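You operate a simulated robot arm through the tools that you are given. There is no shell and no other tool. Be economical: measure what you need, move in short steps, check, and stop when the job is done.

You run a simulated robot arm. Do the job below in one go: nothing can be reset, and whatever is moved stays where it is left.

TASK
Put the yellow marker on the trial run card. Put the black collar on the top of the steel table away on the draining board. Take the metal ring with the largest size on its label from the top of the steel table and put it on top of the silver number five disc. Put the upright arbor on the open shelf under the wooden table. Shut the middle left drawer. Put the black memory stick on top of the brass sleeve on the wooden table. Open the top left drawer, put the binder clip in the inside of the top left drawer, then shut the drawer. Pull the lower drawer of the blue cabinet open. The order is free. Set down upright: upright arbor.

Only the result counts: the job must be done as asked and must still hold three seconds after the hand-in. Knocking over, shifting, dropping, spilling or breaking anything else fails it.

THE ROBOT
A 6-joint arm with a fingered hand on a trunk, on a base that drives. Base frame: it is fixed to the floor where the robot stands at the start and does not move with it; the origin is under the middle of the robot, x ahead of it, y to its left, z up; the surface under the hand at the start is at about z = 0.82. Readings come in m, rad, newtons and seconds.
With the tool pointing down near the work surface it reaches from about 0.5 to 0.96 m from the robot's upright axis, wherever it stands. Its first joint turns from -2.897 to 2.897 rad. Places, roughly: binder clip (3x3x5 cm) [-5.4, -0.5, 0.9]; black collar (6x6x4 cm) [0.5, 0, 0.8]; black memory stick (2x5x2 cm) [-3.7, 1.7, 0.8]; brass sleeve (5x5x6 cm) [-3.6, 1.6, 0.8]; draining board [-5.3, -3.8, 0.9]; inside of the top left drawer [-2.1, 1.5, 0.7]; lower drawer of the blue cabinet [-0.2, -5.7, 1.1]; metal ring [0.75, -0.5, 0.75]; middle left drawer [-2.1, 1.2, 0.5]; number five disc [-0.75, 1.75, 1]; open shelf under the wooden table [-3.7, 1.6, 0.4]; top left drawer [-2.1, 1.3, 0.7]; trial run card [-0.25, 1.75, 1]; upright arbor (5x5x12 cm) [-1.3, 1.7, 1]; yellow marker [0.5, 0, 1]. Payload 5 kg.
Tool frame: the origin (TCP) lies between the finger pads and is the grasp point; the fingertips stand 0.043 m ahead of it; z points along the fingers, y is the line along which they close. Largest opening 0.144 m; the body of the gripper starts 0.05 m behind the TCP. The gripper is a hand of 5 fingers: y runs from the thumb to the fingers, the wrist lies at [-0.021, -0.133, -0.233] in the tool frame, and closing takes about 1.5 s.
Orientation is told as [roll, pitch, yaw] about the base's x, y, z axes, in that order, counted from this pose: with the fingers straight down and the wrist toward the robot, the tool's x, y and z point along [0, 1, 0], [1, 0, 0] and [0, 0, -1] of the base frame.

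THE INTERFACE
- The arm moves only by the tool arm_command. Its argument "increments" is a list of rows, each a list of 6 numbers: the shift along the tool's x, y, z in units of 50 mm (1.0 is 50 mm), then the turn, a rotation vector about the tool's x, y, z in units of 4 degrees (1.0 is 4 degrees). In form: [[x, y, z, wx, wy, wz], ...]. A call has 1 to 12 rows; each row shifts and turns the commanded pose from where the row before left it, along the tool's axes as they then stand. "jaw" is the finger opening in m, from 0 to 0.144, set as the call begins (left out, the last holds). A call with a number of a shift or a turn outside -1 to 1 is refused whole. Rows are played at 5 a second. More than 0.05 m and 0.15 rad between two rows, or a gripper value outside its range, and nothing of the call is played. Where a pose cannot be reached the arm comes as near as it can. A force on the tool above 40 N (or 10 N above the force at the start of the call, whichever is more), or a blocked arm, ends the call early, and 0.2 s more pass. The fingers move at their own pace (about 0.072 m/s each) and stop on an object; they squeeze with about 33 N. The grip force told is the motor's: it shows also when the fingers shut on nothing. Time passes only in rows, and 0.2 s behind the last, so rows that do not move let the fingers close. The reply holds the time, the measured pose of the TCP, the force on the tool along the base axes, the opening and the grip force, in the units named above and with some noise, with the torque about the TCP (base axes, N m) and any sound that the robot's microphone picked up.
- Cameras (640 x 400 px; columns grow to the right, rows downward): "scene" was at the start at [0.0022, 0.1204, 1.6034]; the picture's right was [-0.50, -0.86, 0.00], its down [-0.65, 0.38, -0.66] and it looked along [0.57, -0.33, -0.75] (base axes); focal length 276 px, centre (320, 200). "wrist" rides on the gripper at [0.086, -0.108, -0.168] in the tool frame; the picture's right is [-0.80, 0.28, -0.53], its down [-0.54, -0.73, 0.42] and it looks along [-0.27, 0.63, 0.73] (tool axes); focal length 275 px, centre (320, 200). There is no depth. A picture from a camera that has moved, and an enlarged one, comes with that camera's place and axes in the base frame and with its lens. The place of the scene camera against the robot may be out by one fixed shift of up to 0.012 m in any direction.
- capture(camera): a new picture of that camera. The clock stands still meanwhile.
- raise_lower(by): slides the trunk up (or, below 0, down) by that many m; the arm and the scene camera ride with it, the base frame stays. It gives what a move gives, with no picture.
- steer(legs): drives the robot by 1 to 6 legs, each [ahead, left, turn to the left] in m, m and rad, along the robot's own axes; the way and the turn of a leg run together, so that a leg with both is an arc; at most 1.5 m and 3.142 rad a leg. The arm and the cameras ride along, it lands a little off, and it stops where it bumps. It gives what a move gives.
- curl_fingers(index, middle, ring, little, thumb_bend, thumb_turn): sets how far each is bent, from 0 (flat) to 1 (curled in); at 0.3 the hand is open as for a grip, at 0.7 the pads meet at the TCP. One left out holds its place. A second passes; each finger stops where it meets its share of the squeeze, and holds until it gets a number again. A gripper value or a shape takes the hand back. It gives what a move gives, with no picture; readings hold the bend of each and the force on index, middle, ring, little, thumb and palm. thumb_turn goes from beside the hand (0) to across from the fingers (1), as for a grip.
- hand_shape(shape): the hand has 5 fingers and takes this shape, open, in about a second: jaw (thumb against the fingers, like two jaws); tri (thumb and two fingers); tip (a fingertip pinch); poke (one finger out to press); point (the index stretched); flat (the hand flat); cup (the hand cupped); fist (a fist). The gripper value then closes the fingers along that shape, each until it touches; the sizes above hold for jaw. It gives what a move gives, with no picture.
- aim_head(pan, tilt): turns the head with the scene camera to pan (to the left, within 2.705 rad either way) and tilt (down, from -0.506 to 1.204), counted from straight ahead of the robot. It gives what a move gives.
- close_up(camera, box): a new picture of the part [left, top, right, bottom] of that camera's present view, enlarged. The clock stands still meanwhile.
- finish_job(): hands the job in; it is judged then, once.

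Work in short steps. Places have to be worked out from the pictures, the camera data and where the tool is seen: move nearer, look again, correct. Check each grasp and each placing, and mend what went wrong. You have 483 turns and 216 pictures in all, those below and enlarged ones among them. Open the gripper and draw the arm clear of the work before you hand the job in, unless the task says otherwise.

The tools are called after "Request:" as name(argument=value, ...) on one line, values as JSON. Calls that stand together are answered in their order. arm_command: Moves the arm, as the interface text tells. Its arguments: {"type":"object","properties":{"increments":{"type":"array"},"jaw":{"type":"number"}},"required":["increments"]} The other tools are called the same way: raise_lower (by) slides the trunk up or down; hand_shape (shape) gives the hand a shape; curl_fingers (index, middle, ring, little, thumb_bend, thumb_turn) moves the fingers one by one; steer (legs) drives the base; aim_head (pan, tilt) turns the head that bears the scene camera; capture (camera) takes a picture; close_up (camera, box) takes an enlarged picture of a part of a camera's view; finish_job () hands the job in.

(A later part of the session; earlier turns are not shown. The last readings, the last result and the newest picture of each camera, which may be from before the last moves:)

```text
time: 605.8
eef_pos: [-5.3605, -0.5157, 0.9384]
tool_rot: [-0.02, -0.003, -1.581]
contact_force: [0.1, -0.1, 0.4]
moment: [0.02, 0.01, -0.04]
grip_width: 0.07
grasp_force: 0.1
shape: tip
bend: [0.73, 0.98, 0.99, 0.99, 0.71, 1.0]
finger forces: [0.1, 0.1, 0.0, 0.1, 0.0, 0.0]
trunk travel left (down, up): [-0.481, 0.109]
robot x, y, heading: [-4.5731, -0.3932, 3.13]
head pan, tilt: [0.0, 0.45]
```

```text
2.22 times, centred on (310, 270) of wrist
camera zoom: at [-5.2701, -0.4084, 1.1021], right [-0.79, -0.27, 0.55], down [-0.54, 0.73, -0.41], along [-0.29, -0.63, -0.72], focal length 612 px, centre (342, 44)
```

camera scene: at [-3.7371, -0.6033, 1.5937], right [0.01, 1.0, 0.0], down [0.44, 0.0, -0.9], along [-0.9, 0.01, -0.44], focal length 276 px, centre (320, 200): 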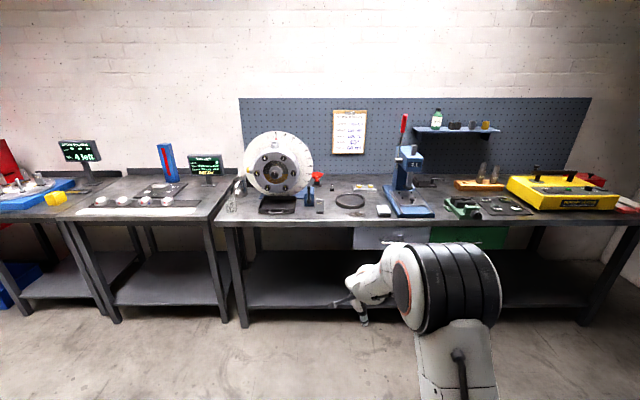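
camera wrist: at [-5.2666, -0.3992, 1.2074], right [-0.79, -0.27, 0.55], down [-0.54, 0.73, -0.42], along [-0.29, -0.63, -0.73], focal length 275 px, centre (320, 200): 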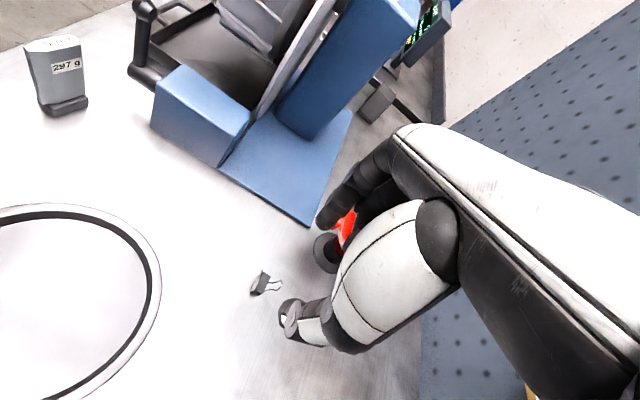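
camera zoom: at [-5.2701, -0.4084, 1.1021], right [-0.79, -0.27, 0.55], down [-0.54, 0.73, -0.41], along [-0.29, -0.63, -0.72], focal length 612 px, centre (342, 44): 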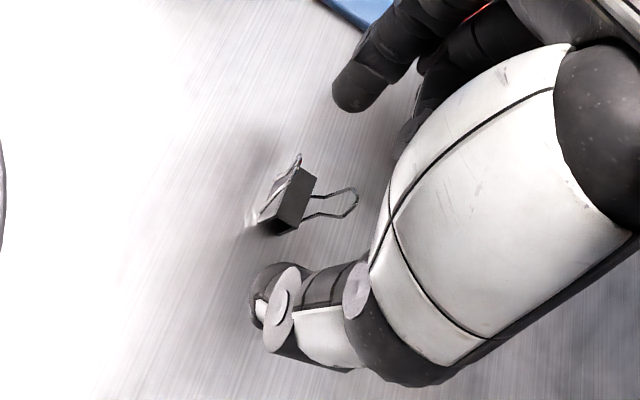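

No drift this time; the clip is centred. I go down to table contact in small steps.

Request:
arm_command(increments=[[0, 0, 0.3, 0, 0, 0], [0, 0, 0.1, 0, 0, 0], [0, 0, 0, 0, 0, 0]])

Request:
arm_command(increments=[[0, 0, 0.1, 0, 0, 0], [0, 0, 0, 0, 0, 0]])

Request:
arm_command(increments=[[0, 0, 0.08, 0, 0, 0], [0, 0, 0, 0, 0, 0]])

Request:
arm_command(increments=[[0, 0, 0.08, 0, 0, 0], [0, 0, 0, 0, 0, 0]])

```text
time: 606.6
eef_pos: [-5.3614, -0.5165, 0.918]
tool_rot: [-0.019, -0.005, -1.581]
contact_force: [0.0, -0.7, 0.2]
moment: [0.02, -0.04, -0.01]
grip_width: 0.0699
grasp_force: 0.1
shape: tip
bend: [0.73, 0.98, 0.99, 0.99, 0.71, 1.0]
finger forces: [0.0, 0.0, 0.1, 0.1, 0.0, 0.0]
trunk travel left (down, up): [-0.481, 0.109]
robot x, y, heading: [-4.5738, -0.3953, 3.129]
head pan, tilt: [0.0, 0.45]
```

```text
time: 607.2
eef_pos: [-5.3623, -0.5163, 0.9113]
tool_rot: [-0.021, -0.003, -1.581]
contact_force: [-0.5, -0.5, -0.6]
moment: [0.02, 0.0, -0.03]
grip_width: 0.0701
grasp_force: 0.0
shape: tip
bend: [0.73, 0.98, 0.99, 0.99, 0.71, 1.0]
finger forces: [0.0, 0.0, 0.0, 0.0, 0.0, 0.0]
trunk travel left (down, up): [-0.481, 0.109]
robot x, y, heading: [-4.5727, -0.3928, 3.136]
head pan, tilt: [0.0, 0.45]
```

```text
time: 607.8
eef_pos: [-5.3618, -0.5161, 0.9082]
tool_rot: [-0.021, -0.003, -1.58]
contact_force: [0.4, 0.5, 0.0]
moment: [-0.02, 0.01, 0.0]
grip_width: 0.0699
grasp_force: 0.0
shape: tip
bend: [0.73, 0.98, 0.99, 0.99, 0.71, 1.0]
finger forces: [0.0, 0.1, 0.0, 0.0, 0.0, 0.1]
trunk travel left (down, up): [-0.481, 0.109]
robot x, y, heading: [-4.5721, -0.3958, 3.131]
head pan, tilt: [0.0, 0.45]
```

```text
time: 608.4
eef_pos: [-5.3628, -0.5166, 0.905]
tool_rot: [-0.021, -0.002, -1.581]
contact_force: [-0.4, 0.1, 2.2]
moment: [0.02, -0.02, -0.04]
grip_width: 0.07
grasp_force: 0.0
shape: tip
bend: [0.73, 0.98, 0.99, 0.99, 0.71, 1.0]
finger forces: [1.0, 0.0, 0.0, 0.0, 1.2, 0.0]
trunk travel left (down, up): [-0.481, 0.109]
robot x, y, heading: [-4.5718, -0.3941, 3.127]
head pan, tilt: [0.0, 0.45]
```

Both fingertips touch the table evenly. I close and lift.

Request:
arm_command(increments=[[0, 0, 0, 0, 0, 0], [0, 0, 0, 0, 0, 0], [0, 0, 0, 0, 0, 0], [0, 0, 0, 0, 0, 0], [0, 0, 0, 0, 0, 0], [0, 0, 0, 0, 0, 0], [0, 0, 0, 0, 0, 0]], jaw=0.0)

Request:
arm_command(increments=[[0, 0, -0.4, 0, 0, 0], [0, 0, -0.6, 0, 0, 0], [0, 0, -0.6, 0, 0, 0], [0, 0, -0.6, 0, 0, 0], [0, 0, -0.6, 0, 0, 0], [0, 0, 0, 0, 0, 0]])

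Request:
close_up(camera="wrist", box=[200, 160, 400, 360])

```text
time: 610.0
eef_pos: [-5.3626, -0.5172, 0.9035]
tool_rot: [-0.018, -0.004, -1.58]
contact_force: [0.2, 1.0, 1.1]
moment: [-0.01, 0.03, -0.01]
grip_width: 0.0324
grasp_force: 32.5
shape: tip
bend: [0.73, 1.0, 1.0, 1.0, 0.77, 1.0]
finger forces: [26.4, 0.0, 0.0, 0.0, 26.3, 0.0]
trunk travel left (down, up): [-0.481, 0.109]
robot x, y, heading: [-4.5749, -0.3949, 3.134]
head pan, tilt: [0.0, 0.45]
```

```text
time: 611.4
eef_pos: [-5.3593, -0.5146, 1.0434]
tool_rot: [-0.023, -0.004, -1.583]
contact_force: [0.1, -0.1, -0.5]
moment: [-0.01, -0.02, 0.0]
grip_width: 0.0321
grasp_force: 33.1
shape: tip
bend: [0.73, 1.0, 1.0, 1.0, 0.77, 1.0]
finger forces: [26.5, 0.1, 0.0, 0.1, 26.4, 0.0]
trunk travel left (down, up): [-0.481, 0.109]
robot x, y, heading: [-4.5762, -0.3945, 3.129]
head pan, tilt: [0.0, 0.45]
```

```text
2.00 times, centred on (300, 260) of wrist
camera zoom: at [-5.2665, -0.4071, 1.2081], right [-0.79, -0.27, 0.55], down [-0.54, 0.73, -0.41], along [-0.29, -0.63, -0.72], focal length 551 px, centre (360, 80)
```

zoom: 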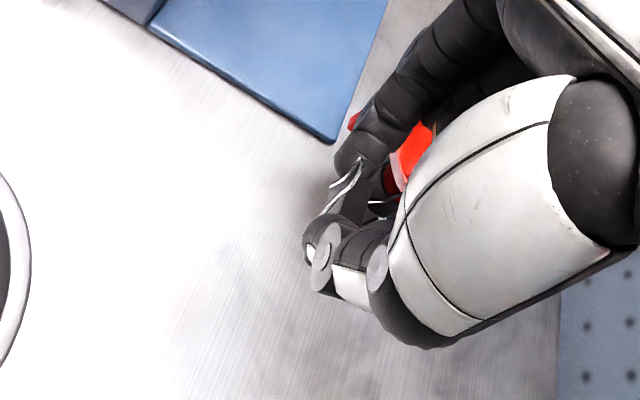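

The binder clip is held (26 N). I drive to the open drawer, stopping short of it.

Request:
steer(legs=[[-0.6, 0, 0], [0, 0, -1.56], [0, -1.0, 0], [0, -1.0, 0], [0.35, 0, 0]])

Request:
capture(camera="wrist")

```text
time: 630.1
eef_pos: [-2.1163, 0.7756, 1.0427]
tool_rot: [-0.025, -0.002, -3.113]
contact_force: [-0.9, 0.6, -0.1]
moment: [-0.02, -0.02, -0.04]
grip_width: 0.0321
grasp_force: 32.8
shape: tip
bend: [0.73, 1.0, 1.0, 1.0, 0.77, 1.0]
finger forces: [26.3, 0.0, 0.1, 0.0, 26.3, 0.1]
trunk travel left (down, up): [-0.481, 0.109]
robot x, y, heading: [-1.962, -0.0058, 1.603]
head pan, tilt: [0.0, 0.45]
```

```text
22 pictures are left
camera wrist: at [-2.0043, 0.6886, 1.2077], right [-0.31, 0.78, 0.55], down [0.71, 0.57, -0.41], along [-0.64, 0.26, -0.72], focal length 275 px, centre (320, 200)
```

wrist: 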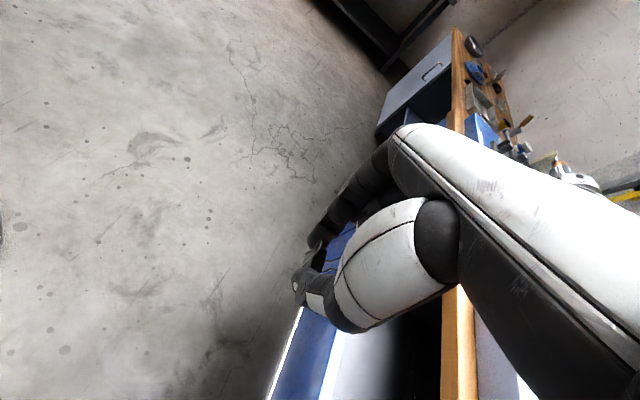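

The drawer opening spans y≈0.94–1.15. I drive forward 25 cm to hover over it and lower.

Request:
steer(legs=[[0.253, 0, 0]])

Request:
raise_lower(by=-0.17)

Request:
capture(camera="wrist")

```text
time: 631.9
eef_pos: [-2.121, 1.0223, 1.0425]
tool_rot: [-0.023, -0.003, -3.115]
contact_force: [-0.3, 0.7, -1.1]
moment: [-0.02, 0.04, 0.0]
grip_width: 0.0323
grasp_force: 32.4
shape: tip
bend: [0.73, 1.0, 1.0, 1.0, 0.77, 1.0]
finger forces: [26.3, 0.2, 0.0, 0.0, 26.3, 0.1]
trunk travel left (down, up): [-0.481, 0.109]
robot x, y, heading: [-1.969, 0.2426, 1.599]
head pan, tilt: [0.0, 0.45]
```

```text
time: 633.8
eef_pos: [-2.1205, 1.0217, 0.8743]
tool_rot: [-0.022, -0.003, -3.115]
contact_force: [-0.3, 0.2, 0.6]
moment: [-0.01, 0.02, -0.01]
grip_width: 0.0319
grasp_force: 33.5
shape: tip
bend: [0.73, 1.0, 1.0, 1.0, 0.77, 1.0]
finger forces: [26.3, 0.0, 0.0, 0.1, 26.3, 0.0]
trunk travel left (down, up): [-0.311, 0.279]
robot x, y, heading: [-1.974, 0.2402, 1.597]
head pan, tilt: [0.0, 0.45]
```

```text
21 pictures are left
camera wrist: at [-2.0084, 0.9347, 1.0378], right [-0.3, 0.78, 0.55], down [0.71, 0.57, -0.41], along [-0.64, 0.27, -0.72], focal length 275 px, centre (320, 200)
```

wrist: 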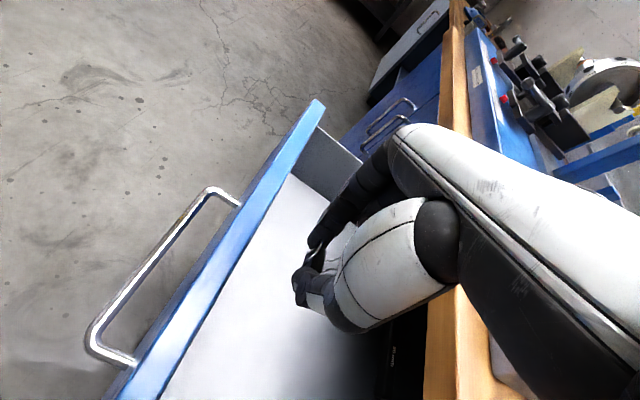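

The hand is over the empty drawer interior. I lower into it until contact.

Request:
raise_lower(by=-0.1)

Request:
raise_lower(by=-0.02)

Request:
raise_lower(by=-0.01)

```text
time: 635.1
eef_pos: [-2.12, 1.0218, 0.7737]
tool_rot: [-0.024, -0.002, -3.116]
contact_force: [-0.3, -0.3, -0.4]
moment: [0.01, -0.01, 0.04]
grip_width: 0.0324
grasp_force: 33.6
shape: tip
bend: [0.73, 1.0, 1.0, 1.0, 0.77, 1.0]
finger forces: [26.3, 0.0, 0.1, 0.0, 26.3, 0.1]
trunk travel left (down, up): [-0.211, 0.379]
robot x, y, heading: [-1.9661, 0.2407, 1.598]
head pan, tilt: [0.0, 0.45]
```

```text
time: 635.8
eef_pos: [-2.1206, 1.0209, 0.7536]
tool_rot: [-0.022, -0.004, -3.115]
contact_force: [0.8, 0.3, 0.5]
moment: [0.0, -0.02, 0.0]
grip_width: 0.0321
grasp_force: 33.1
shape: tip
bend: [0.73, 1.0, 1.0, 1.0, 0.77, 1.0]
finger forces: [26.2, 0.0, 0.0, 0.0, 26.2, 0.0]
trunk travel left (down, up): [-0.191, 0.399]
robot x, y, heading: [-1.9683, 0.2448, 1.6]
head pan, tilt: [0.0, 0.45]
```

```text
time: 636.4
eef_pos: [-2.1195, 1.0215, 0.7424]
tool_rot: [-0.024, -0.004, -3.115]
contact_force: [0.2, 0.6, 0.5]
moment: [0.02, -0.02, -0.02]
grip_width: 0.0321
grasp_force: 33.0
shape: tip
bend: [0.73, 1.0, 1.0, 1.0, 0.77, 1.0]
finger forces: [26.3, 0.0, 0.1, 0.0, 26.3, 0.1]
trunk travel left (down, up): [-0.181, 0.409]
robot x, y, heading: [-1.9686, 0.2405, 1.597]
head pan, tilt: [0.0, 0.45]
```

Request:
raise_lower(by=-0.015)

Request:
raise_lower(by=-0.01)

Request:
raise_lower(by=-0.008)

Request:
raise_lower(by=-0.008)

```text
time: 637.0
eef_pos: [-2.1207, 1.0214, 0.7287]
tool_rot: [-0.021, -0.004, -3.114]
contact_force: [0.2, -1.3, -1.2]
moment: [0.01, -0.02, 0.0]
grip_width: 0.0324
grasp_force: 32.6
shape: tip
bend: [0.73, 1.0, 1.0, 1.0, 0.77, 1.0]
finger forces: [26.3, 0.0, 0.0, 0.1, 26.3, 0.0]
trunk travel left (down, up): [-0.166, 0.424]
robot x, y, heading: [-1.9657, 0.2393, 1.597]
head pan, tilt: [0.0, 0.45]
```

```text
time: 637.6
eef_pos: [-2.1207, 1.0226, 0.7178]
tool_rot: [-0.022, -0.004, -3.115]
contact_force: [-0.5, 0.4, 0.4]
moment: [-0.01, -0.02, -0.01]
grip_width: 0.0318
grasp_force: 32.8
shape: tip
bend: [0.73, 1.0, 1.0, 1.0, 0.77, 1.0]
finger forces: [26.4, 0.0, 0.0, 0.1, 26.3, 0.1]
trunk travel left (down, up): [-0.156, 0.434]
robot x, y, heading: [-1.9677, 0.2388, 1.596]
head pan, tilt: [0.0, 0.45]
```

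```text
time: 638.1
eef_pos: [-2.1205, 1.0218, 0.7107]
tool_rot: [-0.023, -0.003, -3.116]
contact_force: [0.8, 0.8, 3.4]
moment: [0.04, 0.02, -0.04]
grip_width: 0.0319
grasp_force: 33.1
shape: tip
bend: [0.73, 1.0, 1.0, 1.0, 0.77, 1.0]
finger forces: [26.7, 0.0, 0.0, 0.0, 26.9, 0.0]
trunk travel left (down, up): [-0.148, 0.442]
robot x, y, heading: [-1.9643, 0.2413, 1.595]
head pan, tilt: [0.0, 0.45]
```

```text
time: 638.9
eef_pos: [-2.1196, 1.022, 0.7112]
tool_rot: [-0.031, -0.009, -3.118]
contact_force: [1.8, -0.1, 11.7]
moment: [-0.03, -0.08, 0.01]
grip_width: 0.032
grasp_force: 32.7
shape: tip
bend: [0.73, 1.0, 1.0, 1.0, 0.77, 1.0]
finger forces: [28.0, 0.0, 0.0, 0.1, 32.7, 0.0]
trunk travel left (down, up): [-0.141, 0.449]
robot x, y, heading: [-1.9628, 0.2403, 1.598]
head pan, tilt: [0.0, 0.45]
stopped: the force on the tool passed its limit at 41 N (the readings are from after the stop); the commanded pose is now the measured one
```

Contact with the drawer floor. I open, lift out and look.

Request:
arm_command(increments=[[0, 0, -0.06, 0, 0, 0], [0, 0, 0, 0, 0, 0], [0, 0, 0, 0, 0, 0], [0, 0, 0, 0, 0, 0], [0, 0, 0, 0, 0, 0]], jaw=0.07)

Request:
raise_lower(by=0.3)

Request:
capture(camera="wrist")

```text
time: 640.1
eef_pos: [-2.1216, 1.0212, 0.7122]
tool_rot: [-0.03, -0.008, -3.118]
contact_force: [-1.4, 0.4, 6.7]
moment: [-0.01, -0.26, -0.04]
grip_width: 0.0687
grasp_force: 0.0
shape: tip
bend: [0.73, 0.98, 0.99, 0.99, 0.72, 1.0]
finger forces: [0.4, 0.0, 0.1, 0.0, 6.4, 0.1]
trunk travel left (down, up): [-0.141, 0.449]
robot x, y, heading: [-1.969, 0.2422, 1.596]
head pan, tilt: [0.0, 0.45]
```

```text
time: 643.1
eef_pos: [-2.1209, 1.0209, 1.0103]
tool_rot: [-0.031, -0.006, -3.117]
contact_force: [-0.2, -0.1, 0.0]
moment: [0.01, 0.01, -0.03]
grip_width: 0.0697
grasp_force: 0.1
shape: tip
bend: [0.73, 0.98, 0.99, 0.99, 0.71, 1.0]
finger forces: [0.0, 0.0, 0.0, 0.0, 0.0, 0.1]
trunk travel left (down, up): [-0.441, 0.149]
robot x, y, heading: [-1.9676, 0.2406, 1.598]
head pan, tilt: [0.0, 0.45]
```

```text
20 pictures are left
camera wrist: at [-2.008, 0.9333, 1.1742], right [-0.3, 0.77, 0.56], down [0.71, 0.57, -0.41], along [-0.64, 0.27, -0.72], focal length 275 px, centre (320, 200)
```

wrist: 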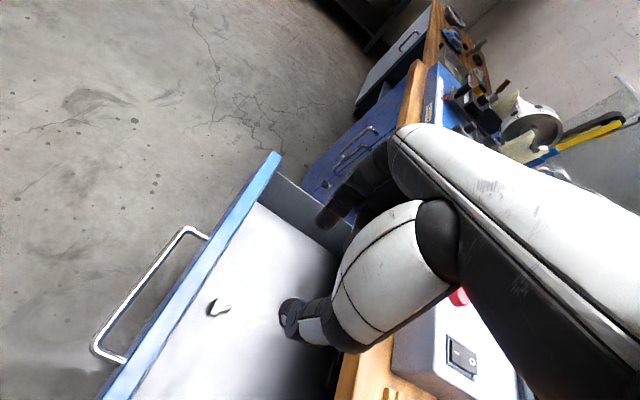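

The clip lies in the drawer. I back off, make a fist, lower in front of the panel, and push the drawer shut.

Request:
steer(legs=[[-0.3, 0, 0]])

Request:
hand_shape(shape="fist")

Request:
raise_lower(by=-0.26)

Request:
steer(legs=[[0.2, 0, 0]])

Request:
steer(legs=[[0.1, 0, 0]])

```text
time: 645.1
eef_pos: [-2.1108, 0.7288, 1.0108]
tool_rot: [-0.03, -0.008, -3.121]
contact_force: [-0.1, -0.1, -0.8]
moment: [-0.03, 0.02, -0.01]
grip_width: 0.0697
grasp_force: 0.0
shape: tip
bend: [0.73, 0.98, 0.99, 0.99, 0.71, 1.0]
finger forces: [0.0, 0.0, 0.0, 0.1, 0.0, 0.0]
trunk travel left (down, up): [-0.441, 0.149]
robot x, y, heading: [-1.9606, -0.0489, 1.595]
head pan, tilt: [0.0, 0.45]
```

```text
time: 646.0
eef_pos: [-2.1095, 0.7289, 1.0114]
tool_rot: [-0.03, -0.006, -3.12]
contact_force: [-0.2, -0.2, 0.1]
moment: [0.01, 0.01, 0.0]
grip_width: 0.0
grasp_force: 0.1
shape: fist
bend: [1.0, 1.0, 1.0, 1.0, 0.85, 0.85]
finger forces: [0.0, 0.0, 0.0, 0.0, 0.0, 0.0]
trunk travel left (down, up): [-0.441, 0.149]
robot x, y, heading: [-1.9622, -0.0513, 1.59]
head pan, tilt: [0.0, 0.45]
```

```text
time: 648.7
eef_pos: [-2.1106, 0.729, 0.751]
tool_rot: [-0.03, -0.007, -3.122]
contact_force: [0.4, -0.3, -0.1]
moment: [-0.03, -0.02, -0.02]
grip_width: 0.0
grasp_force: 0.0
shape: fist
bend: [1.0, 1.0, 1.0, 1.0, 0.85, 0.85]
finger forces: [0.0, 0.0, 0.0, 0.1, 0.0, 0.0]
trunk travel left (down, up): [-0.181, 0.409]
robot x, y, heading: [-1.9607, -0.0542, 1.592]
head pan, tilt: [0.0, 0.45]
```

```text
time: 650.3
eef_pos: [-2.1164, 0.9259, 0.751]
tool_rot: [-0.03, -0.007, -3.119]
contact_force: [0.5, -0.5, 0.4]
moment: [-0.01, 0.04, -0.01]
grip_width: 0.0003
grasp_force: 0.1
shape: fist
bend: [1.0, 1.0, 1.0, 1.0, 0.85, 0.85]
finger forces: [0.0, 0.1, 0.0, 0.0, 0.0, 0.1]
trunk travel left (down, up): [-0.181, 0.409]
robot x, y, heading: [-1.9701, 0.1454, 1.592]
head pan, tilt: [0.0, 0.45]
```

```text
time: 651.4
eef_pos: [-2.1205, 1.0263, 0.75]
tool_rot: [-0.029, -0.006, -3.119]
contact_force: [-0.3, 0.2, 0.0]
moment: [-0.01, 0.0, 0.0]
grip_width: 0.0001
grasp_force: 0.1
shape: fist
bend: [1.0, 1.0, 1.0, 1.0, 0.85, 0.85]
finger forces: [0.0, 0.0, 0.0, 0.1, 0.0, 0.0]
trunk travel left (down, up): [-0.181, 0.409]
robot x, y, heading: [-1.9642, 0.2456, 1.592]
head pan, tilt: [0.0, 0.45]
```

The drawer is being pushed (hand passed its former panel position). I continue to resistance.

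Request:
steer(legs=[[0.09, 0, 0]])

Request:
steer(legs=[[0.05, 0, 0]])

Request:
capture(camera="wrist")

```text
time: 652.5
eef_pos: [-2.1235, 1.116, 0.7518]
tool_rot: [-0.029, -0.007, -3.115]
contact_force: [0.3, -4.5, -2.2]
moment: [0.34, -0.04, 0.06]
grip_width: 0.0
grasp_force: 0.1
shape: fist
bend: [1.0, 1.0, 1.0, 1.0, 0.85, 0.85]
finger forces: [0.0, 0.0, 0.0, 0.1, 0.1, 5.2]
trunk travel left (down, up): [-0.181, 0.409]
robot x, y, heading: [-1.9695, 0.3361, 1.597]
head pan, tilt: [0.0, 0.45]
```

```text
time: 653.3
eef_pos: [-2.1234, 1.1156, 0.7521]
tool_rot: [-0.019, -0.011, -3.112]
contact_force: [5.1, -24.9, 1.3]
moment: [2.42, 0.54, 0.12]
grip_width: 0.0
grasp_force: 0.1
shape: fist
bend: [1.0, 1.0, 1.0, 1.0, 0.85, 0.85]
finger forces: [0.1, 0.1, 0.0, 2.7, 0.1, 22.3]
trunk travel left (down, up): [-0.181, 0.409]
robot x, y, heading: [-1.971, 0.3429, 1.592]
head pan, tilt: [0.0, 0.45]
stopped in leg 1: the force on the tool passed its limit at 98 N (the readings are from after the stop); the commanded pose is now the measured one
```

```text
19 pictures are left
camera wrist: at [-2.0107, 1.0296, 0.9155], right [-0.3, 0.78, 0.55], down [0.7, 0.57, -0.42], along [-0.64, 0.26, -0.72], focal length 275 px, centre (320, 200)
```

wrist: 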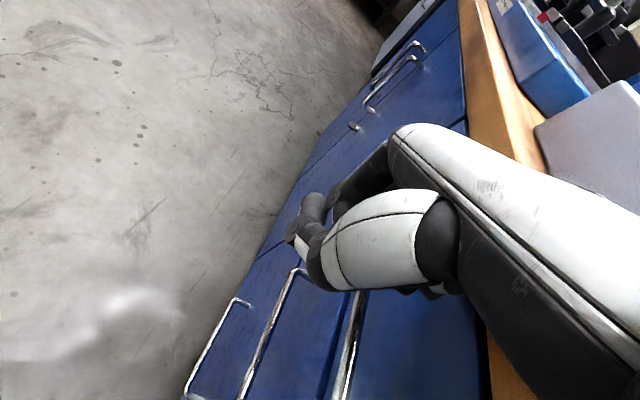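

It stops hard at the closed position. I back off, raise, and verify with the head camera.

Request:
steer(legs=[[-0.5, 0, 0]])

Request:
raise_lower(by=0.35)

Request:
aim_head(pan=0.1, tilt=0.55)

Request:
close_up(camera="scene", box=[200, 160, 420, 300])

```text
time: 656.2
eef_pos: [-2.1108, 0.6195, 0.749]
tool_rot: [-0.019, -0.01, -3.112]
contact_force: [0.0, 0.2, -0.2]
moment: [-0.03, 0.02, 0.01]
grip_width: 0.0001
grasp_force: 0.0
shape: fist
bend: [1.0, 1.0, 1.0, 1.0, 0.85, 0.85]
finger forces: [0.0, 0.0, 0.0, 0.0, 0.1, 0.0]
trunk travel left (down, up): [-0.181, 0.409]
robot x, y, heading: [-1.9555, -0.155, 1.602]
head pan, tilt: [0.0, 0.45]
```

```text
time: 659.6
eef_pos: [-2.1119, 0.62, 1.0997]
tool_rot: [-0.018, -0.011, -3.112]
contact_force: [-0.9, 0.9, 0.3]
moment: [0.03, 0.0, 0.01]
grip_width: 0.0002
grasp_force: 0.2
shape: fist
bend: [1.0, 1.0, 1.0, 1.0, 0.85, 0.85]
finger forces: [0.1, 0.1, 0.1, 0.0, 0.1, 0.0]
trunk travel left (down, up): [-0.531, 0.059]
robot x, y, heading: [-1.9576, -0.1572, 1.599]
head pan, tilt: [0.0, 0.45]
```

```text
time: 660.3
eef_pos: [-2.1126, 0.6195, 1.099]
tool_rot: [-0.019, -0.007, -3.111]
contact_force: [0.6, -0.9, 0.3]
moment: [-0.02, -0.02, -0.02]
grip_width: 0.0
grasp_force: 0.1
shape: fist
bend: [1.0, 1.0, 1.0, 1.0, 0.85, 0.85]
finger forces: [0.0, 0.0, 0.1, 0.0, 0.1, 0.1]
trunk travel left (down, up): [-0.531, 0.059]
robot x, y, heading: [-1.9543, -0.1568, 1.597]
head pan, tilt: [0.099, 0.55]
```

```text
2.86 times, centred on (310, 230) of scene
camera zoom: at [-2.1285, -0.1289, 1.6344], right [0.99, 0.13, 0.0], down [0.07, -0.52, -0.85], along [-0.11, 0.85, -0.52], focal length 787 px, centre (349, 114)
```

zoom: 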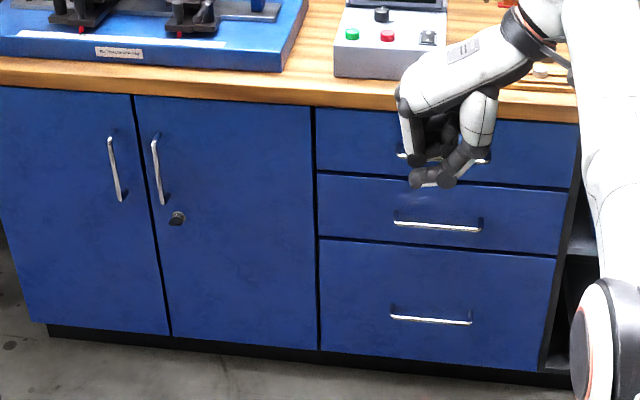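

All drawers are flush. Next the black collar on the steel table: I turn and drive there, opening the hand in the tip shape on the way.

Request:
hand_shape(shape="tip")

Request:
steer(legs=[[0, 0, -1.597], [1.5, -0.035, 0]])

Request:
arm_command(increments=[[0, 0, 0, 0, 0, 0], [0, 0, 0, 0, 0, 0], [0, 0, 0, 0, 0, 0]], jaw=0.1)

Request:
capture(camera="wrist")

```text
time: 661.2
eef_pos: [-2.1114, 0.6195, 1.1011]
tool_rot: [-0.019, -0.008, -3.113]
contact_force: [1.0, -0.2, 0.0]
moment: [-0.01, 0.0, 0.03]
grip_width: 0.1435
grasp_force: 0.1
shape: tip
bend: [0.3, 0.98, 0.99, 0.99, 0.3, 0.97]
finger forces: [0.0, 0.0, 0.0, 0.1, 0.1, 0.1]
trunk travel left (down, up): [-0.531, 0.059]
robot x, y, heading: [-1.9581, -0.1557, 1.595]
head pan, tilt: [0.099, 0.55]
```

```text
refused: leg 2 is longer than a leg can be; nothing moved
```

```text
time: 662.0
eef_pos: [-2.1114, 0.6199, 1.1005]
tool_rot: [-0.02, -0.008, -3.112]
contact_force: [-0.4, 0.3, -0.1]
moment: [0.01, 0.04, 0.02]
grip_width: 0.1003
grasp_force: 0.0
shape: tip
bend: [0.28, 0.98, 0.99, 0.99, 0.6, 0.99]
finger forces: [0.1, 0.0, 0.0, 0.0, 0.0, 0.1]
trunk travel left (down, up): [-0.531, 0.059]
robot x, y, heading: [-1.9584, -0.1598, 1.597]
head pan, tilt: [0.099, 0.55]
```

```text
17 pictures are left
camera wrist: at [-1.9984, 0.5336, 1.2637], right [-0.3, 0.78, 0.55], down [0.7, 0.57, -0.42], along [-0.64, 0.26, -0.72], focal length 275 px, centre (320, 200)
```

wrist: 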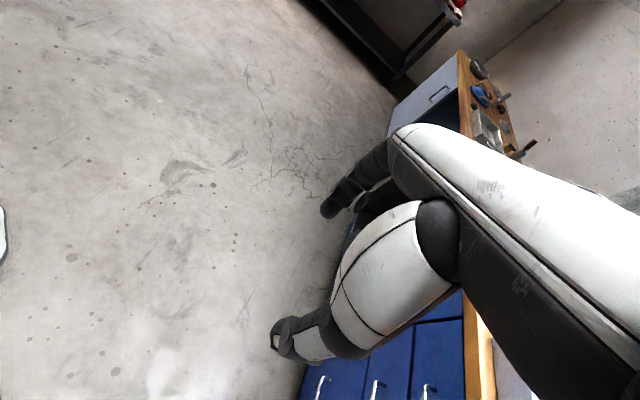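

The drive leg was too long; I resend it in shorter legs.

Request:
steer(legs=[[0, 0, -1.597], [1.0, -0.02, 0], [0.55, -0.015, 0]])

Request:
capture(camera="wrist")

```text
time: 673.8
eef_pos: [0.361, -0.0934, 1.0998]
tool_rot: [-0.018, -0.009, 1.569]
contact_force: [-0.8, 0.0, 0.4]
moment: [0.0, -0.01, 0.01]
grip_width: 0.1003
grasp_force: 0.0
shape: tip
bend: [0.28, 0.98, 0.99, 0.99, 0.6, 0.99]
finger forces: [0.0, 0.0, 0.1, 0.0, 0.0, 0.1]
trunk travel left (down, up): [-0.531, 0.059]
robot x, y, heading: [-0.4206, -0.2188, -0.009]
head pan, tilt: [0.099, 0.55]
```

```text
16 pictures are left
camera wrist: at [0.2717, -0.2034, 1.2635], right [0.79, 0.28, 0.55], down [0.55, -0.72, -0.42], along [0.28, 0.63, -0.72], focal length 275 px, centre (320, 200)
```

wrist: 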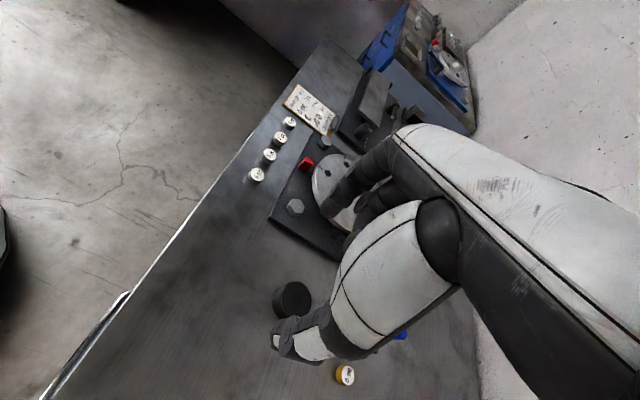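

Collar at about [0.446, -0.047]. I nudge the base over it and lower partway.

Request:
steer(legs=[[0.085, 0.047, 0]])

Request:
arm_command(increments=[[0, 0, 0.8, 0, 0, 0], [0, 0, 0.8, 0, 0, 0], [0, 0, 0.8, 0, 0, 0], [0, 0, 0.8, 0, 0, 0], [0, 0, 0, 0, 0, 0]], jaw=0.1)

Request:
close_up(camera="wrist", box=[200, 180, 400, 380])

```text
time: 675.0
eef_pos: [0.4464, -0.0455, 1.0993]
tool_rot: [-0.018, -0.009, 1.567]
contact_force: [0.2, 0.9, -0.1]
moment: [-0.01, 0.02, -0.02]
grip_width: 0.1003
grasp_force: 0.0
shape: tip
bend: [0.28, 0.98, 0.99, 0.99, 0.6, 0.99]
finger forces: [0.0, 0.0, 0.0, 0.0, 0.0, 0.0]
trunk travel left (down, up): [-0.531, 0.059]
robot x, y, heading: [-0.3363, -0.1742, -0.004]
head pan, tilt: [0.099, 0.55]
```

```text
time: 676.2
eef_pos: [0.4485, -0.0455, 0.9402]
tool_rot: [-0.02, -0.01, 1.565]
contact_force: [0.8, 0.0, 0.2]
moment: [0.01, 0.04, 0.0]
grip_width: 0.1001
grasp_force: 0.0
shape: tip
bend: [0.28, 0.98, 0.99, 0.99, 0.6, 0.99]
finger forces: [0.0, 0.0, 0.0, 0.0, 0.0, 0.0]
trunk travel left (down, up): [-0.531, 0.059]
robot x, y, heading: [-0.3349, -0.1707, -0.009]
head pan, tilt: [0.099, 0.55]
```

```text
2.00 times, centred on (300, 280) of wrist
camera zoom: at [0.3591, -0.1554, 1.1039], right [0.79, 0.28, 0.55], down [0.55, -0.72, -0.42], along [0.28, 0.63, -0.72], focal length 551 px, centre (360, 40)
```

zoom: 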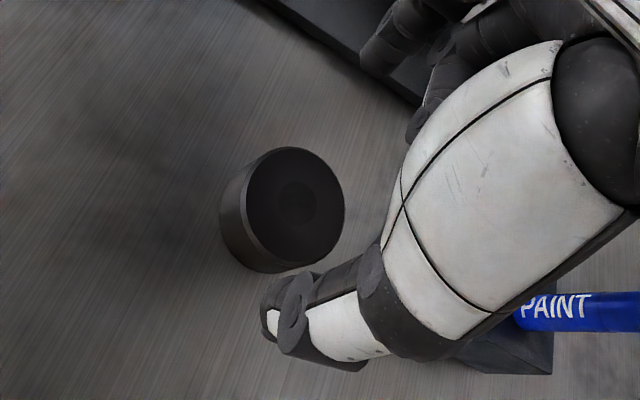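

Aligned within 5 mm and the blue marker stays clear of the hand. I lower the rest and close.

Request:
arm_command(increments=[[-0.08, -0.1, 0.6, 0, 0, 0], [0, 0, 0.5, 0, 0, 0], [0, 0, 0.24, 0, 0, 0], [0, 0, 0, 0, 0, 0]])

Request:
arm_command(increments=[[0, 0, 0, 0, 0, 0], [0, 0, 0, 0, 0, 0], [0, 0, 0, 0, 0, 0], [0, 0, 0, 0, 0, 0], [0, 0, 0, 0, 0, 0], [0, 0, 0, 0, 0, 0]], jaw=0.02)

Request:
arm_command(increments=[[0, 0, -0.5, 0, 0, 0], [0, 0, -0.8, 0, 0, 0], [0, 0, -0.8, 0, 0, 0], [0, 0, -0.8, 0, 0, 0], [0, 0, -0.8, 0, 0, 0], [0, 0, 0, 0, 0, 0]])

```text
time: 677.2
eef_pos: [0.4546, -0.0501, 0.8714]
tool_rot: [-0.019, -0.009, 1.565]
contact_force: [-1.0, 0.4, 0.3]
moment: [-0.04, -0.03, 0.0]
grip_width: 0.1003
grasp_force: 0.1
shape: tip
bend: [0.28, 0.98, 0.99, 0.99, 0.6, 0.99]
finger forces: [0.1, 0.0, 0.0, 0.0, 0.0, 0.0]
trunk travel left (down, up): [-0.531, 0.059]
robot x, y, heading: [-0.3331, -0.1721, -0.001]
head pan, tilt: [0.099, 0.55]
```

```text
time: 678.6
eef_pos: [0.4539, -0.0494, 0.8721]
tool_rot: [-0.017, -0.009, 1.565]
contact_force: [-0.7, 1.6, -0.2]
moment: [0.08, 0.02, -0.03]
grip_width: 0.0507
grasp_force: 32.7
shape: tip
bend: [0.73, 1.0, 1.0, 1.0, 0.74, 1.0]
finger forces: [29.9, 0.1, 0.0, 0.0, 28.5, 0.0]
trunk travel left (down, up): [-0.531, 0.059]
robot x, y, heading: [-0.3401, -0.1741, -0.011]
head pan, tilt: [0.099, 0.55]
```

```text
time: 680.0
eef_pos: [0.4509, -0.0489, 1.0573]
tool_rot: [-0.019, -0.009, 1.565]
contact_force: [-0.5, 0.4, -5.1]
moment: [-0.03, 0.0, -0.03]
grip_width: 0.0505
grasp_force: 33.3
shape: tip
bend: [0.73, 1.0, 1.0, 1.0, 0.74, 1.0]
finger forces: [29.2, 0.0, 0.1, 0.1, 29.2, 0.1]
trunk travel left (down, up): [-0.531, 0.059]
robot x, y, heading: [-0.3372, -0.1702, -0.008]
head pan, tilt: [0.099, 0.55]
```

The collar is held (29 N, ~0.5 kg). I back away, turn around and drive toward the far side, then face −y to look for the draining board.

Request:
steer(legs=[[-0.4, 0, 0], [0, 0, 3.14], [1.4, 0, 0], [1.4, 0, 0], [0.65, 0, 0], [0, 0, 1.57]])

Request:
aim_head(pan=-0.35, tilt=0.25)

Request:
capture(camera="scene")

```text
time: 710.0
eef_pos: [-4.0497, -0.9415, 1.0572]
tool_rot: [-0.016, -0.008, 0.021]
contact_force: [-0.1, 0.9, -5.9]
moment: [0.01, 0.01, 0.01]
grip_width: 0.0501
grasp_force: 33.2
shape: tip
bend: [0.73, 1.0, 1.0, 1.0, 0.74, 1.0]
finger forces: [28.7, 0.0, 0.0, 0.1, 28.7, 0.1]
trunk travel left (down, up): [-0.531, 0.059]
robot x, y, heading: [-4.1931, -0.1551, -1.554]
head pan, tilt: [0.099, 0.55]
```

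```text
time: 710.9
eef_pos: [-4.0502, -0.9418, 1.0569]
tool_rot: [-0.018, -0.009, 0.02]
contact_force: [0.2, -0.3, -5.0]
moment: [0.03, -0.02, 0.01]
grip_width: 0.05
grasp_force: 33.2
shape: tip
bend: [0.73, 1.0, 1.0, 1.0, 0.74, 1.0]
finger forces: [28.7, 0.0, 0.1, 0.0, 28.6, 0.1]
trunk travel left (down, up): [-0.531, 0.059]
robot x, y, heading: [-4.1961, -0.1552, -1.551]
head pan, tilt: [-0.351, 0.25]
```

```text
14 pictures are left
camera scene: at [-4.0758, -0.179, 1.6619], right [-0.95, 0.33, 0.0], down [0.08, 0.23, -0.97], along [-0.32, -0.92, -0.25], focal length 276 px, centre (320, 200)
```

scene: 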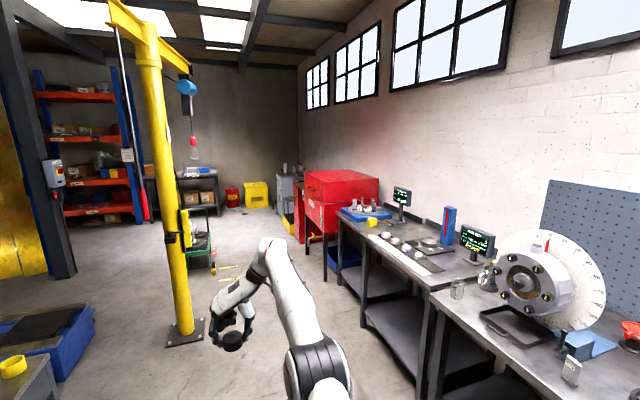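

The hoist post is at about [-3.65, -2.4]; the sink must be behind the red cabinet. I drive down the corridor at x≈-4.3 and look to the right.

Request:
steer(legs=[[1.2, -0.12, 0], [1.4, 0, 0]])

Request:
aim_head(pan=-0.6, tilt=0.4)

Request:
capture(camera="scene")

```text
time: 723.8
eef_pos: [-4.146, -3.5798, 1.0564]
tool_rot: [-0.018, -0.01, 0.005]
contact_force: [0.8, 0.8, -4.1]
moment: [0.02, 0.01, 0.0]
grip_width: 0.05
grasp_force: 33.1
shape: tip
bend: [0.73, 1.0, 1.0, 1.0, 0.74, 1.0]
finger forces: [28.7, 0.0, 0.1, 0.0, 28.6, 0.1]
trunk travel left (down, up): [-0.531, 0.059]
robot x, y, heading: [-4.2765, -2.7912, -1.572]
head pan, tilt: [-0.351, 0.25]
```

```text
time: 724.5
eef_pos: [-4.147, -3.5788, 1.0567]
tool_rot: [-0.016, -0.007, 0.006]
contact_force: [0.0, 0.8, -5.2]
moment: [0.01, 0.03, 0.02]
grip_width: 0.0499
grasp_force: 32.2
shape: tip
bend: [0.73, 1.0, 1.0, 1.0, 0.74, 1.0]
finger forces: [28.7, 0.0, 0.1, 0.1, 28.7, 0.0]
trunk travel left (down, up): [-0.531, 0.059]
robot x, y, heading: [-4.2848, -2.7935, -1.566]
head pan, tilt: [-0.6, 0.4]
```

```text
13 pictures are left
camera scene: at [-4.18, -2.8047, 1.6481], right [-0.83, 0.56, 0.0], down [0.22, 0.32, -0.92], along [-0.52, -0.76, -0.39], focal length 276 px, centre (320, 200)
```

scene: 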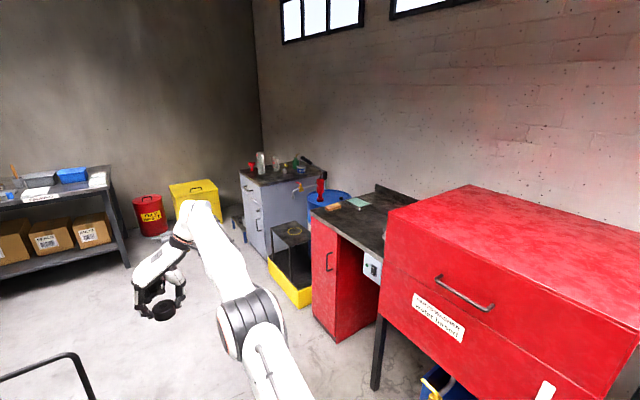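

The draining board should be the dark counter top left of the red cabinet (≈[-5.3, -3.8]). I shift away from the wall, turn to face −x in free space, then strafe in front of it.

Request:
steer(legs=[[0.2, 0.28, 0], [0, 0, -1.575], [0, 0.66, 0]])

Request:
aim_head(pan=0.1, tilt=0.5)

Request:
capture(camera="scene")

```text
time: 731.4
eef_pos: [-4.7899, -3.1519, 1.0558]
tool_rot: [-0.014, -0.008, -1.586]
contact_force: [-0.3, -0.2, -5.0]
moment: [-0.05, -0.06, -0.03]
grip_width: 0.0499
grasp_force: 32.8
shape: tip
bend: [0.73, 1.0, 1.0, 1.0, 0.74, 1.0]
finger forces: [29.1, 0.0, 0.1, 0.0, 29.0, 0.1]
trunk travel left (down, up): [-0.531, 0.059]
robot x, y, heading: [-3.9993, -3.0366, 3.127]
head pan, tilt: [-0.6, 0.4]
stopped in leg 3: the robot was blocked; the commanded pose is now the measured one
```

```text
time: 732.5
eef_pos: [-4.7894, -3.1521, 1.0557]
tool_rot: [-0.017, -0.008, -1.585]
contact_force: [-0.2, -0.1, -5.5]
moment: [0.02, -0.02, 0.0]
grip_width: 0.05
grasp_force: 33.1
shape: tip
bend: [0.73, 1.0, 1.0, 1.0, 0.74, 1.0]
finger forces: [29.1, 0.1, 0.0, 0.0, 29.0, 0.0]
trunk travel left (down, up): [-0.531, 0.059]
robot x, y, heading: [-3.9989, -3.039, 3.13]
head pan, tilt: [0.099, 0.499]
```

```text
12 pictures are left
camera scene: at [-4.0388, -3.1955, 1.6389], right [-0.08, 1.0, 0.0], down [0.48, 0.04, -0.88], along [-0.87, -0.07, -0.48], focal length 276 px, centre (320, 200)
```

scene: 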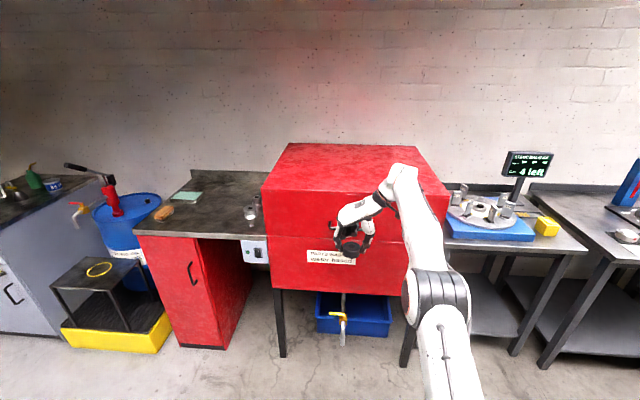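

Blocked on the left by something (the black-handled trolley seen earlier). I look at it.

Request:
aim_head(pan=1.35, tilt=0.75)

Request:
capture(camera="scene")

```text
time: 733.9
eef_pos: [-4.7887, -3.1526, 1.0559]
tool_rot: [-0.019, -0.009, -1.585]
contact_force: [1.3, -0.3, -4.9]
moment: [0.03, -0.06, -0.05]
grip_width: 0.05
grasp_force: 33.2
shape: tip
bend: [0.73, 1.0, 1.0, 1.0, 0.74, 1.0]
finger forces: [29.1, 0.0, 0.1, 0.0, 29.0, 0.0]
trunk travel left (down, up): [-0.531, 0.059]
robot x, y, heading: [-4.0007, -3.0301, 3.124]
head pan, tilt: [1.349, 0.75]
```

```text
11 pictures are left
camera scene: at [-3.9676, -3.2685, 1.6169], right [-0.97, 0.24, 0.0], down [0.16, 0.66, -0.73], along [-0.17, -0.71, -0.68], focal length 276 px, centre (320, 200)
```

scene: 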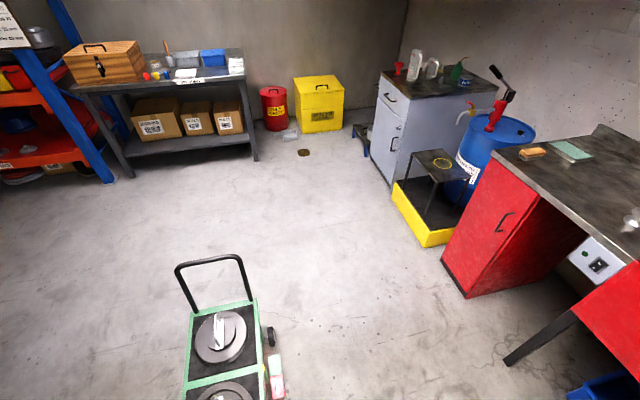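

A low green trolley is beside the base. I move off it, face −y, shift to x≈-4.35, go forward past the red cabinet, and only then turn toward the counter.

Request:
steer(legs=[[0, -0.1, 0], [0, 0, 1.59], [0, -0.36, 0], [0.56, 0, 0]])

Request:
steer(legs=[[0, 0, -1.575]])

```text
time: 743.6
eef_pos: [-4.2533, -4.2848, 1.0558]
tool_rot: [-0.015, -0.009, -0.016]
contact_force: [0.4, 0.0, -4.1]
moment: [0.03, 0.02, 0.0]
grip_width: 0.05
grasp_force: 32.7
shape: tip
bend: [0.73, 1.0, 1.0, 1.0, 0.74, 1.0]
finger forces: [28.5, 0.1, 0.1, 0.0, 28.5, 0.1]
trunk travel left (down, up): [-0.531, 0.059]
robot x, y, heading: [-4.37, -3.4918, -1.586]
head pan, tilt: [1.349, 0.75]
```

```text
time: 747.9
eef_pos: [-5.1604, -3.5935, 1.0564]
tool_rot: [-0.017, -0.007, -1.607]
contact_force: [0.5, -1.9, -4.9]
moment: [0.11, -0.03, 0.0]
grip_width: 0.0495
grasp_force: 33.1
shape: tip
bend: [0.73, 1.0, 1.0, 1.0, 0.74, 1.0]
finger forces: [29.7, 0.0, 0.0, 0.0, 32.1, 0.0]
trunk travel left (down, up): [-0.531, 0.059]
robot x, y, heading: [-4.3685, -3.4961, 3.103]
head pan, tilt: [1.349, 0.75]
```

Turned in place. I strafe left 15 cm and look down at the counter.

Request:
steer(legs=[[0, 0.15, 0.03]])

Request:
aim_head(pan=0.15, tilt=0.7)

Request:
capture(camera="scene")

```text
time: 749.3
eef_pos: [-5.1604, -3.7689, 1.0566]
tool_rot: [-0.016, -0.009, -1.581]
contact_force: [0.1, -1.9, -5.0]
moment: [0.08, 0.01, 0.02]
grip_width: 0.0494
grasp_force: 33.2
shape: tip
bend: [0.73, 1.0, 1.0, 1.0, 0.74, 1.0]
finger forces: [29.6, 0.0, 0.0, 0.0, 29.3, 0.0]
trunk travel left (down, up): [-0.531, 0.059]
robot x, y, heading: [-4.3707, -3.6449, 3.132]
head pan, tilt: [1.349, 0.75]
```

```text
time: 750.7
eef_pos: [-5.1598, -3.7688, 1.0567]
tool_rot: [-0.016, -0.009, -1.581]
contact_force: [0.2, 0.1, -4.8]
moment: [0.0, -0.02, 0.02]
grip_width: 0.0497
grasp_force: 33.1
shape: tip
bend: [0.73, 1.0, 1.0, 1.0, 0.74, 1.0]
finger forces: [29.5, 0.0, 0.1, 0.0, 29.3, 0.1]
trunk travel left (down, up): [-0.531, 0.059]
robot x, y, heading: [-4.3726, -3.6471, 3.132]
head pan, tilt: [0.15, 0.7]
```

```text
10 pictures are left
camera scene: at [-4.4038, -3.8103, 1.6212], right [-0.14, 0.99, 0.0], down [0.64, 0.09, -0.76], along [-0.76, -0.11, -0.64], focal length 276 px, centre (320, 200)
```

scene: 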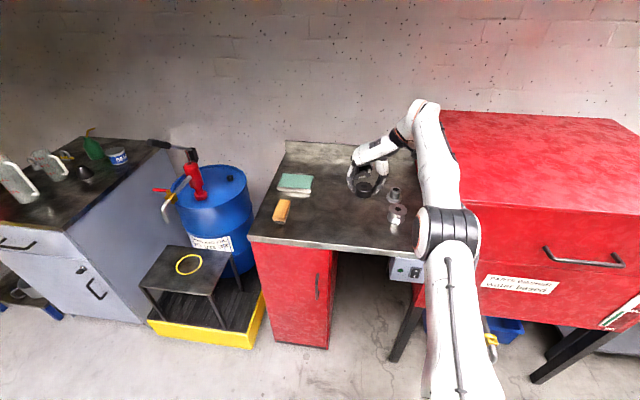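

Request:
close_up(camera="scene", box=[240, 130, 430, 260])

```text
3.08 times, centred on (335, 195) of scene
camera zoom: at [-4.4038, -3.8103, 1.6212], right [-0.14, 0.99, 0.0], down [0.64, 0.09, -0.76], along [-0.76, -0.11, -0.64], focal length 848 px, centre (274, 215)
```

zoom: 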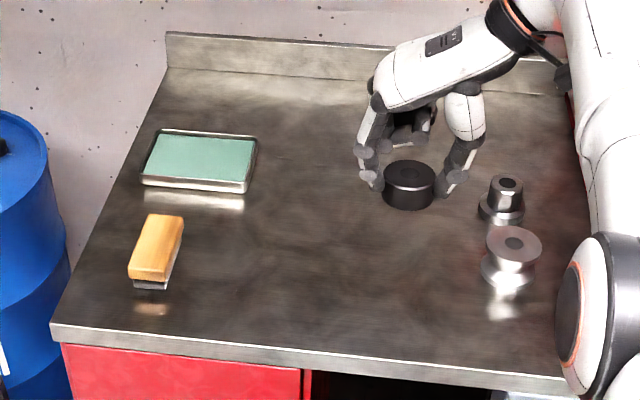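

The steel counter is the draining board; the spot beneath the collar is free. I lower with the arm to contact.

Request:
arm_command(increments=[[0, 0, 0.6, 0, 0, 0], [0, 0, 0.6, 0, 0, 0], [0, 0, 0.4, 0, 0, 0], [0, 0, 0, 0, 0, 0]])

Request:
arm_command(increments=[[0, 0, 0.2, 0, 0, 0], [0, 0, 0.15, 0, 0, 0], [0, 0, 0, 0, 0, 0]])

Request:
arm_command(increments=[[0, 0, 0.15, 0, 0, 0], [0, 0, 0.1, 0, 0, 0], [0, 0, 0, 0, 0, 0]])

```text
time: 751.7
eef_pos: [-5.16, -3.7694, 0.9783]
tool_rot: [-0.015, -0.009, -1.581]
contact_force: [-0.5, -0.4, -5.1]
moment: [0.04, -0.05, -0.01]
grip_width: 0.0493
grasp_force: 32.6
shape: tip
bend: [0.73, 1.0, 1.0, 1.0, 0.74, 1.0]
finger forces: [29.5, 0.1, 0.0, 0.0, 29.3, 0.0]
trunk travel left (down, up): [-0.531, 0.059]
robot x, y, heading: [-4.3711, -3.6468, 3.126]
head pan, tilt: [0.15, 0.7]
```

```text
time: 752.5
eef_pos: [-5.1615, -3.7678, 0.9596]
tool_rot: [-0.016, -0.01, -1.579]
contact_force: [0.9, 0.9, -4.9]
moment: [-0.01, -0.07, 0.02]
grip_width: 0.0496
grasp_force: 33.1
shape: tip
bend: [0.73, 1.0, 1.0, 1.0, 0.74, 1.0]
finger forces: [29.4, 0.0, 0.0, 0.0, 29.3, 0.0]
trunk travel left (down, up): [-0.531, 0.059]
robot x, y, heading: [-4.374, -3.6523, 3.13]
head pan, tilt: [0.15, 0.7]
```

```text
time: 753.3
eef_pos: [-5.1622, -3.7672, 0.9514]
tool_rot: [-0.022, -0.01, -1.58]
contact_force: [-0.1, 1.5, 18.1]
moment: [0.06, 0.03, 0.0]
grip_width: 0.0502
grasp_force: 32.8
shape: tip
bend: [0.73, 1.0, 1.0, 1.0, 0.74, 1.0]
finger forces: [32.0, 0.0, 0.0, 0.0, 33.7, 0.0]
trunk travel left (down, up): [-0.531, 0.059]
robot x, y, heading: [-4.372, -3.6442, 3.127]
head pan, tilt: [0.15, 0.7]
```

Contact (18 N). I relieve, open, lift and look.

Request:
arm_command(increments=[[0, 0, -0.05, 0, 0, 0], [0, 0, 0, 0, 0, 0], [0, 0, 0, 0, 0, 0], [0, 0, 0, 0, 0, 0], [0, 0, 0, 0, 0, 0], [0, 0, -0.4, 0, 0, 0], [0, 0, -0.8, 0, 0, 0], [0, 0, -0.8, 0, 0, 0], [0, 0, -0.8, 0, 0, 0], [0, 0, 0, 0, 0, 0]], jaw=0.1)

Request:
close_up(camera="scene", box=[240, 130, 430, 260])

```text
time: 755.5
eef_pos: [-5.1586, -3.7687, 1.0879]
tool_rot: [-0.02, -0.008, -1.582]
contact_force: [-0.4, 0.2, -0.4]
moment: [0.02, 0.0, 0.02]
grip_width: 0.1
grasp_force: 0.0
shape: tip
bend: [0.28, 0.98, 0.99, 0.99, 0.6, 0.99]
finger forces: [0.0, 0.0, 0.0, 0.0, 0.1, 0.0]
trunk travel left (down, up): [-0.531, 0.059]
robot x, y, heading: [-4.3701, -3.6413, 3.133]
head pan, tilt: [0.15, 0.7]
```

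```text
3.08 times, centred on (335, 195) of scene
camera zoom: at [-4.4033, -3.8102, 1.6212], right [-0.14, 0.99, 0.0], down [0.64, 0.09, -0.76], along [-0.76, -0.11, -0.64], focal length 848 px, centre (274, 215)
```

zoom: 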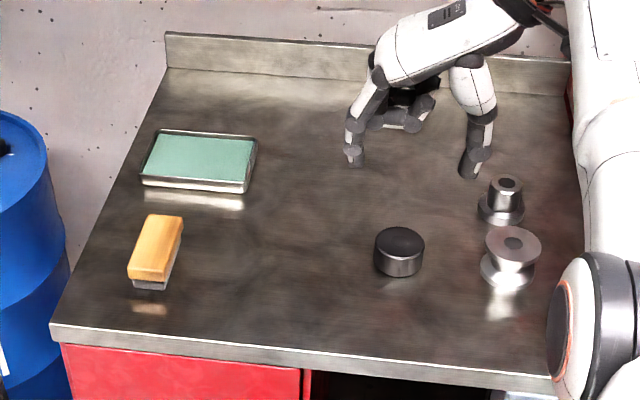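

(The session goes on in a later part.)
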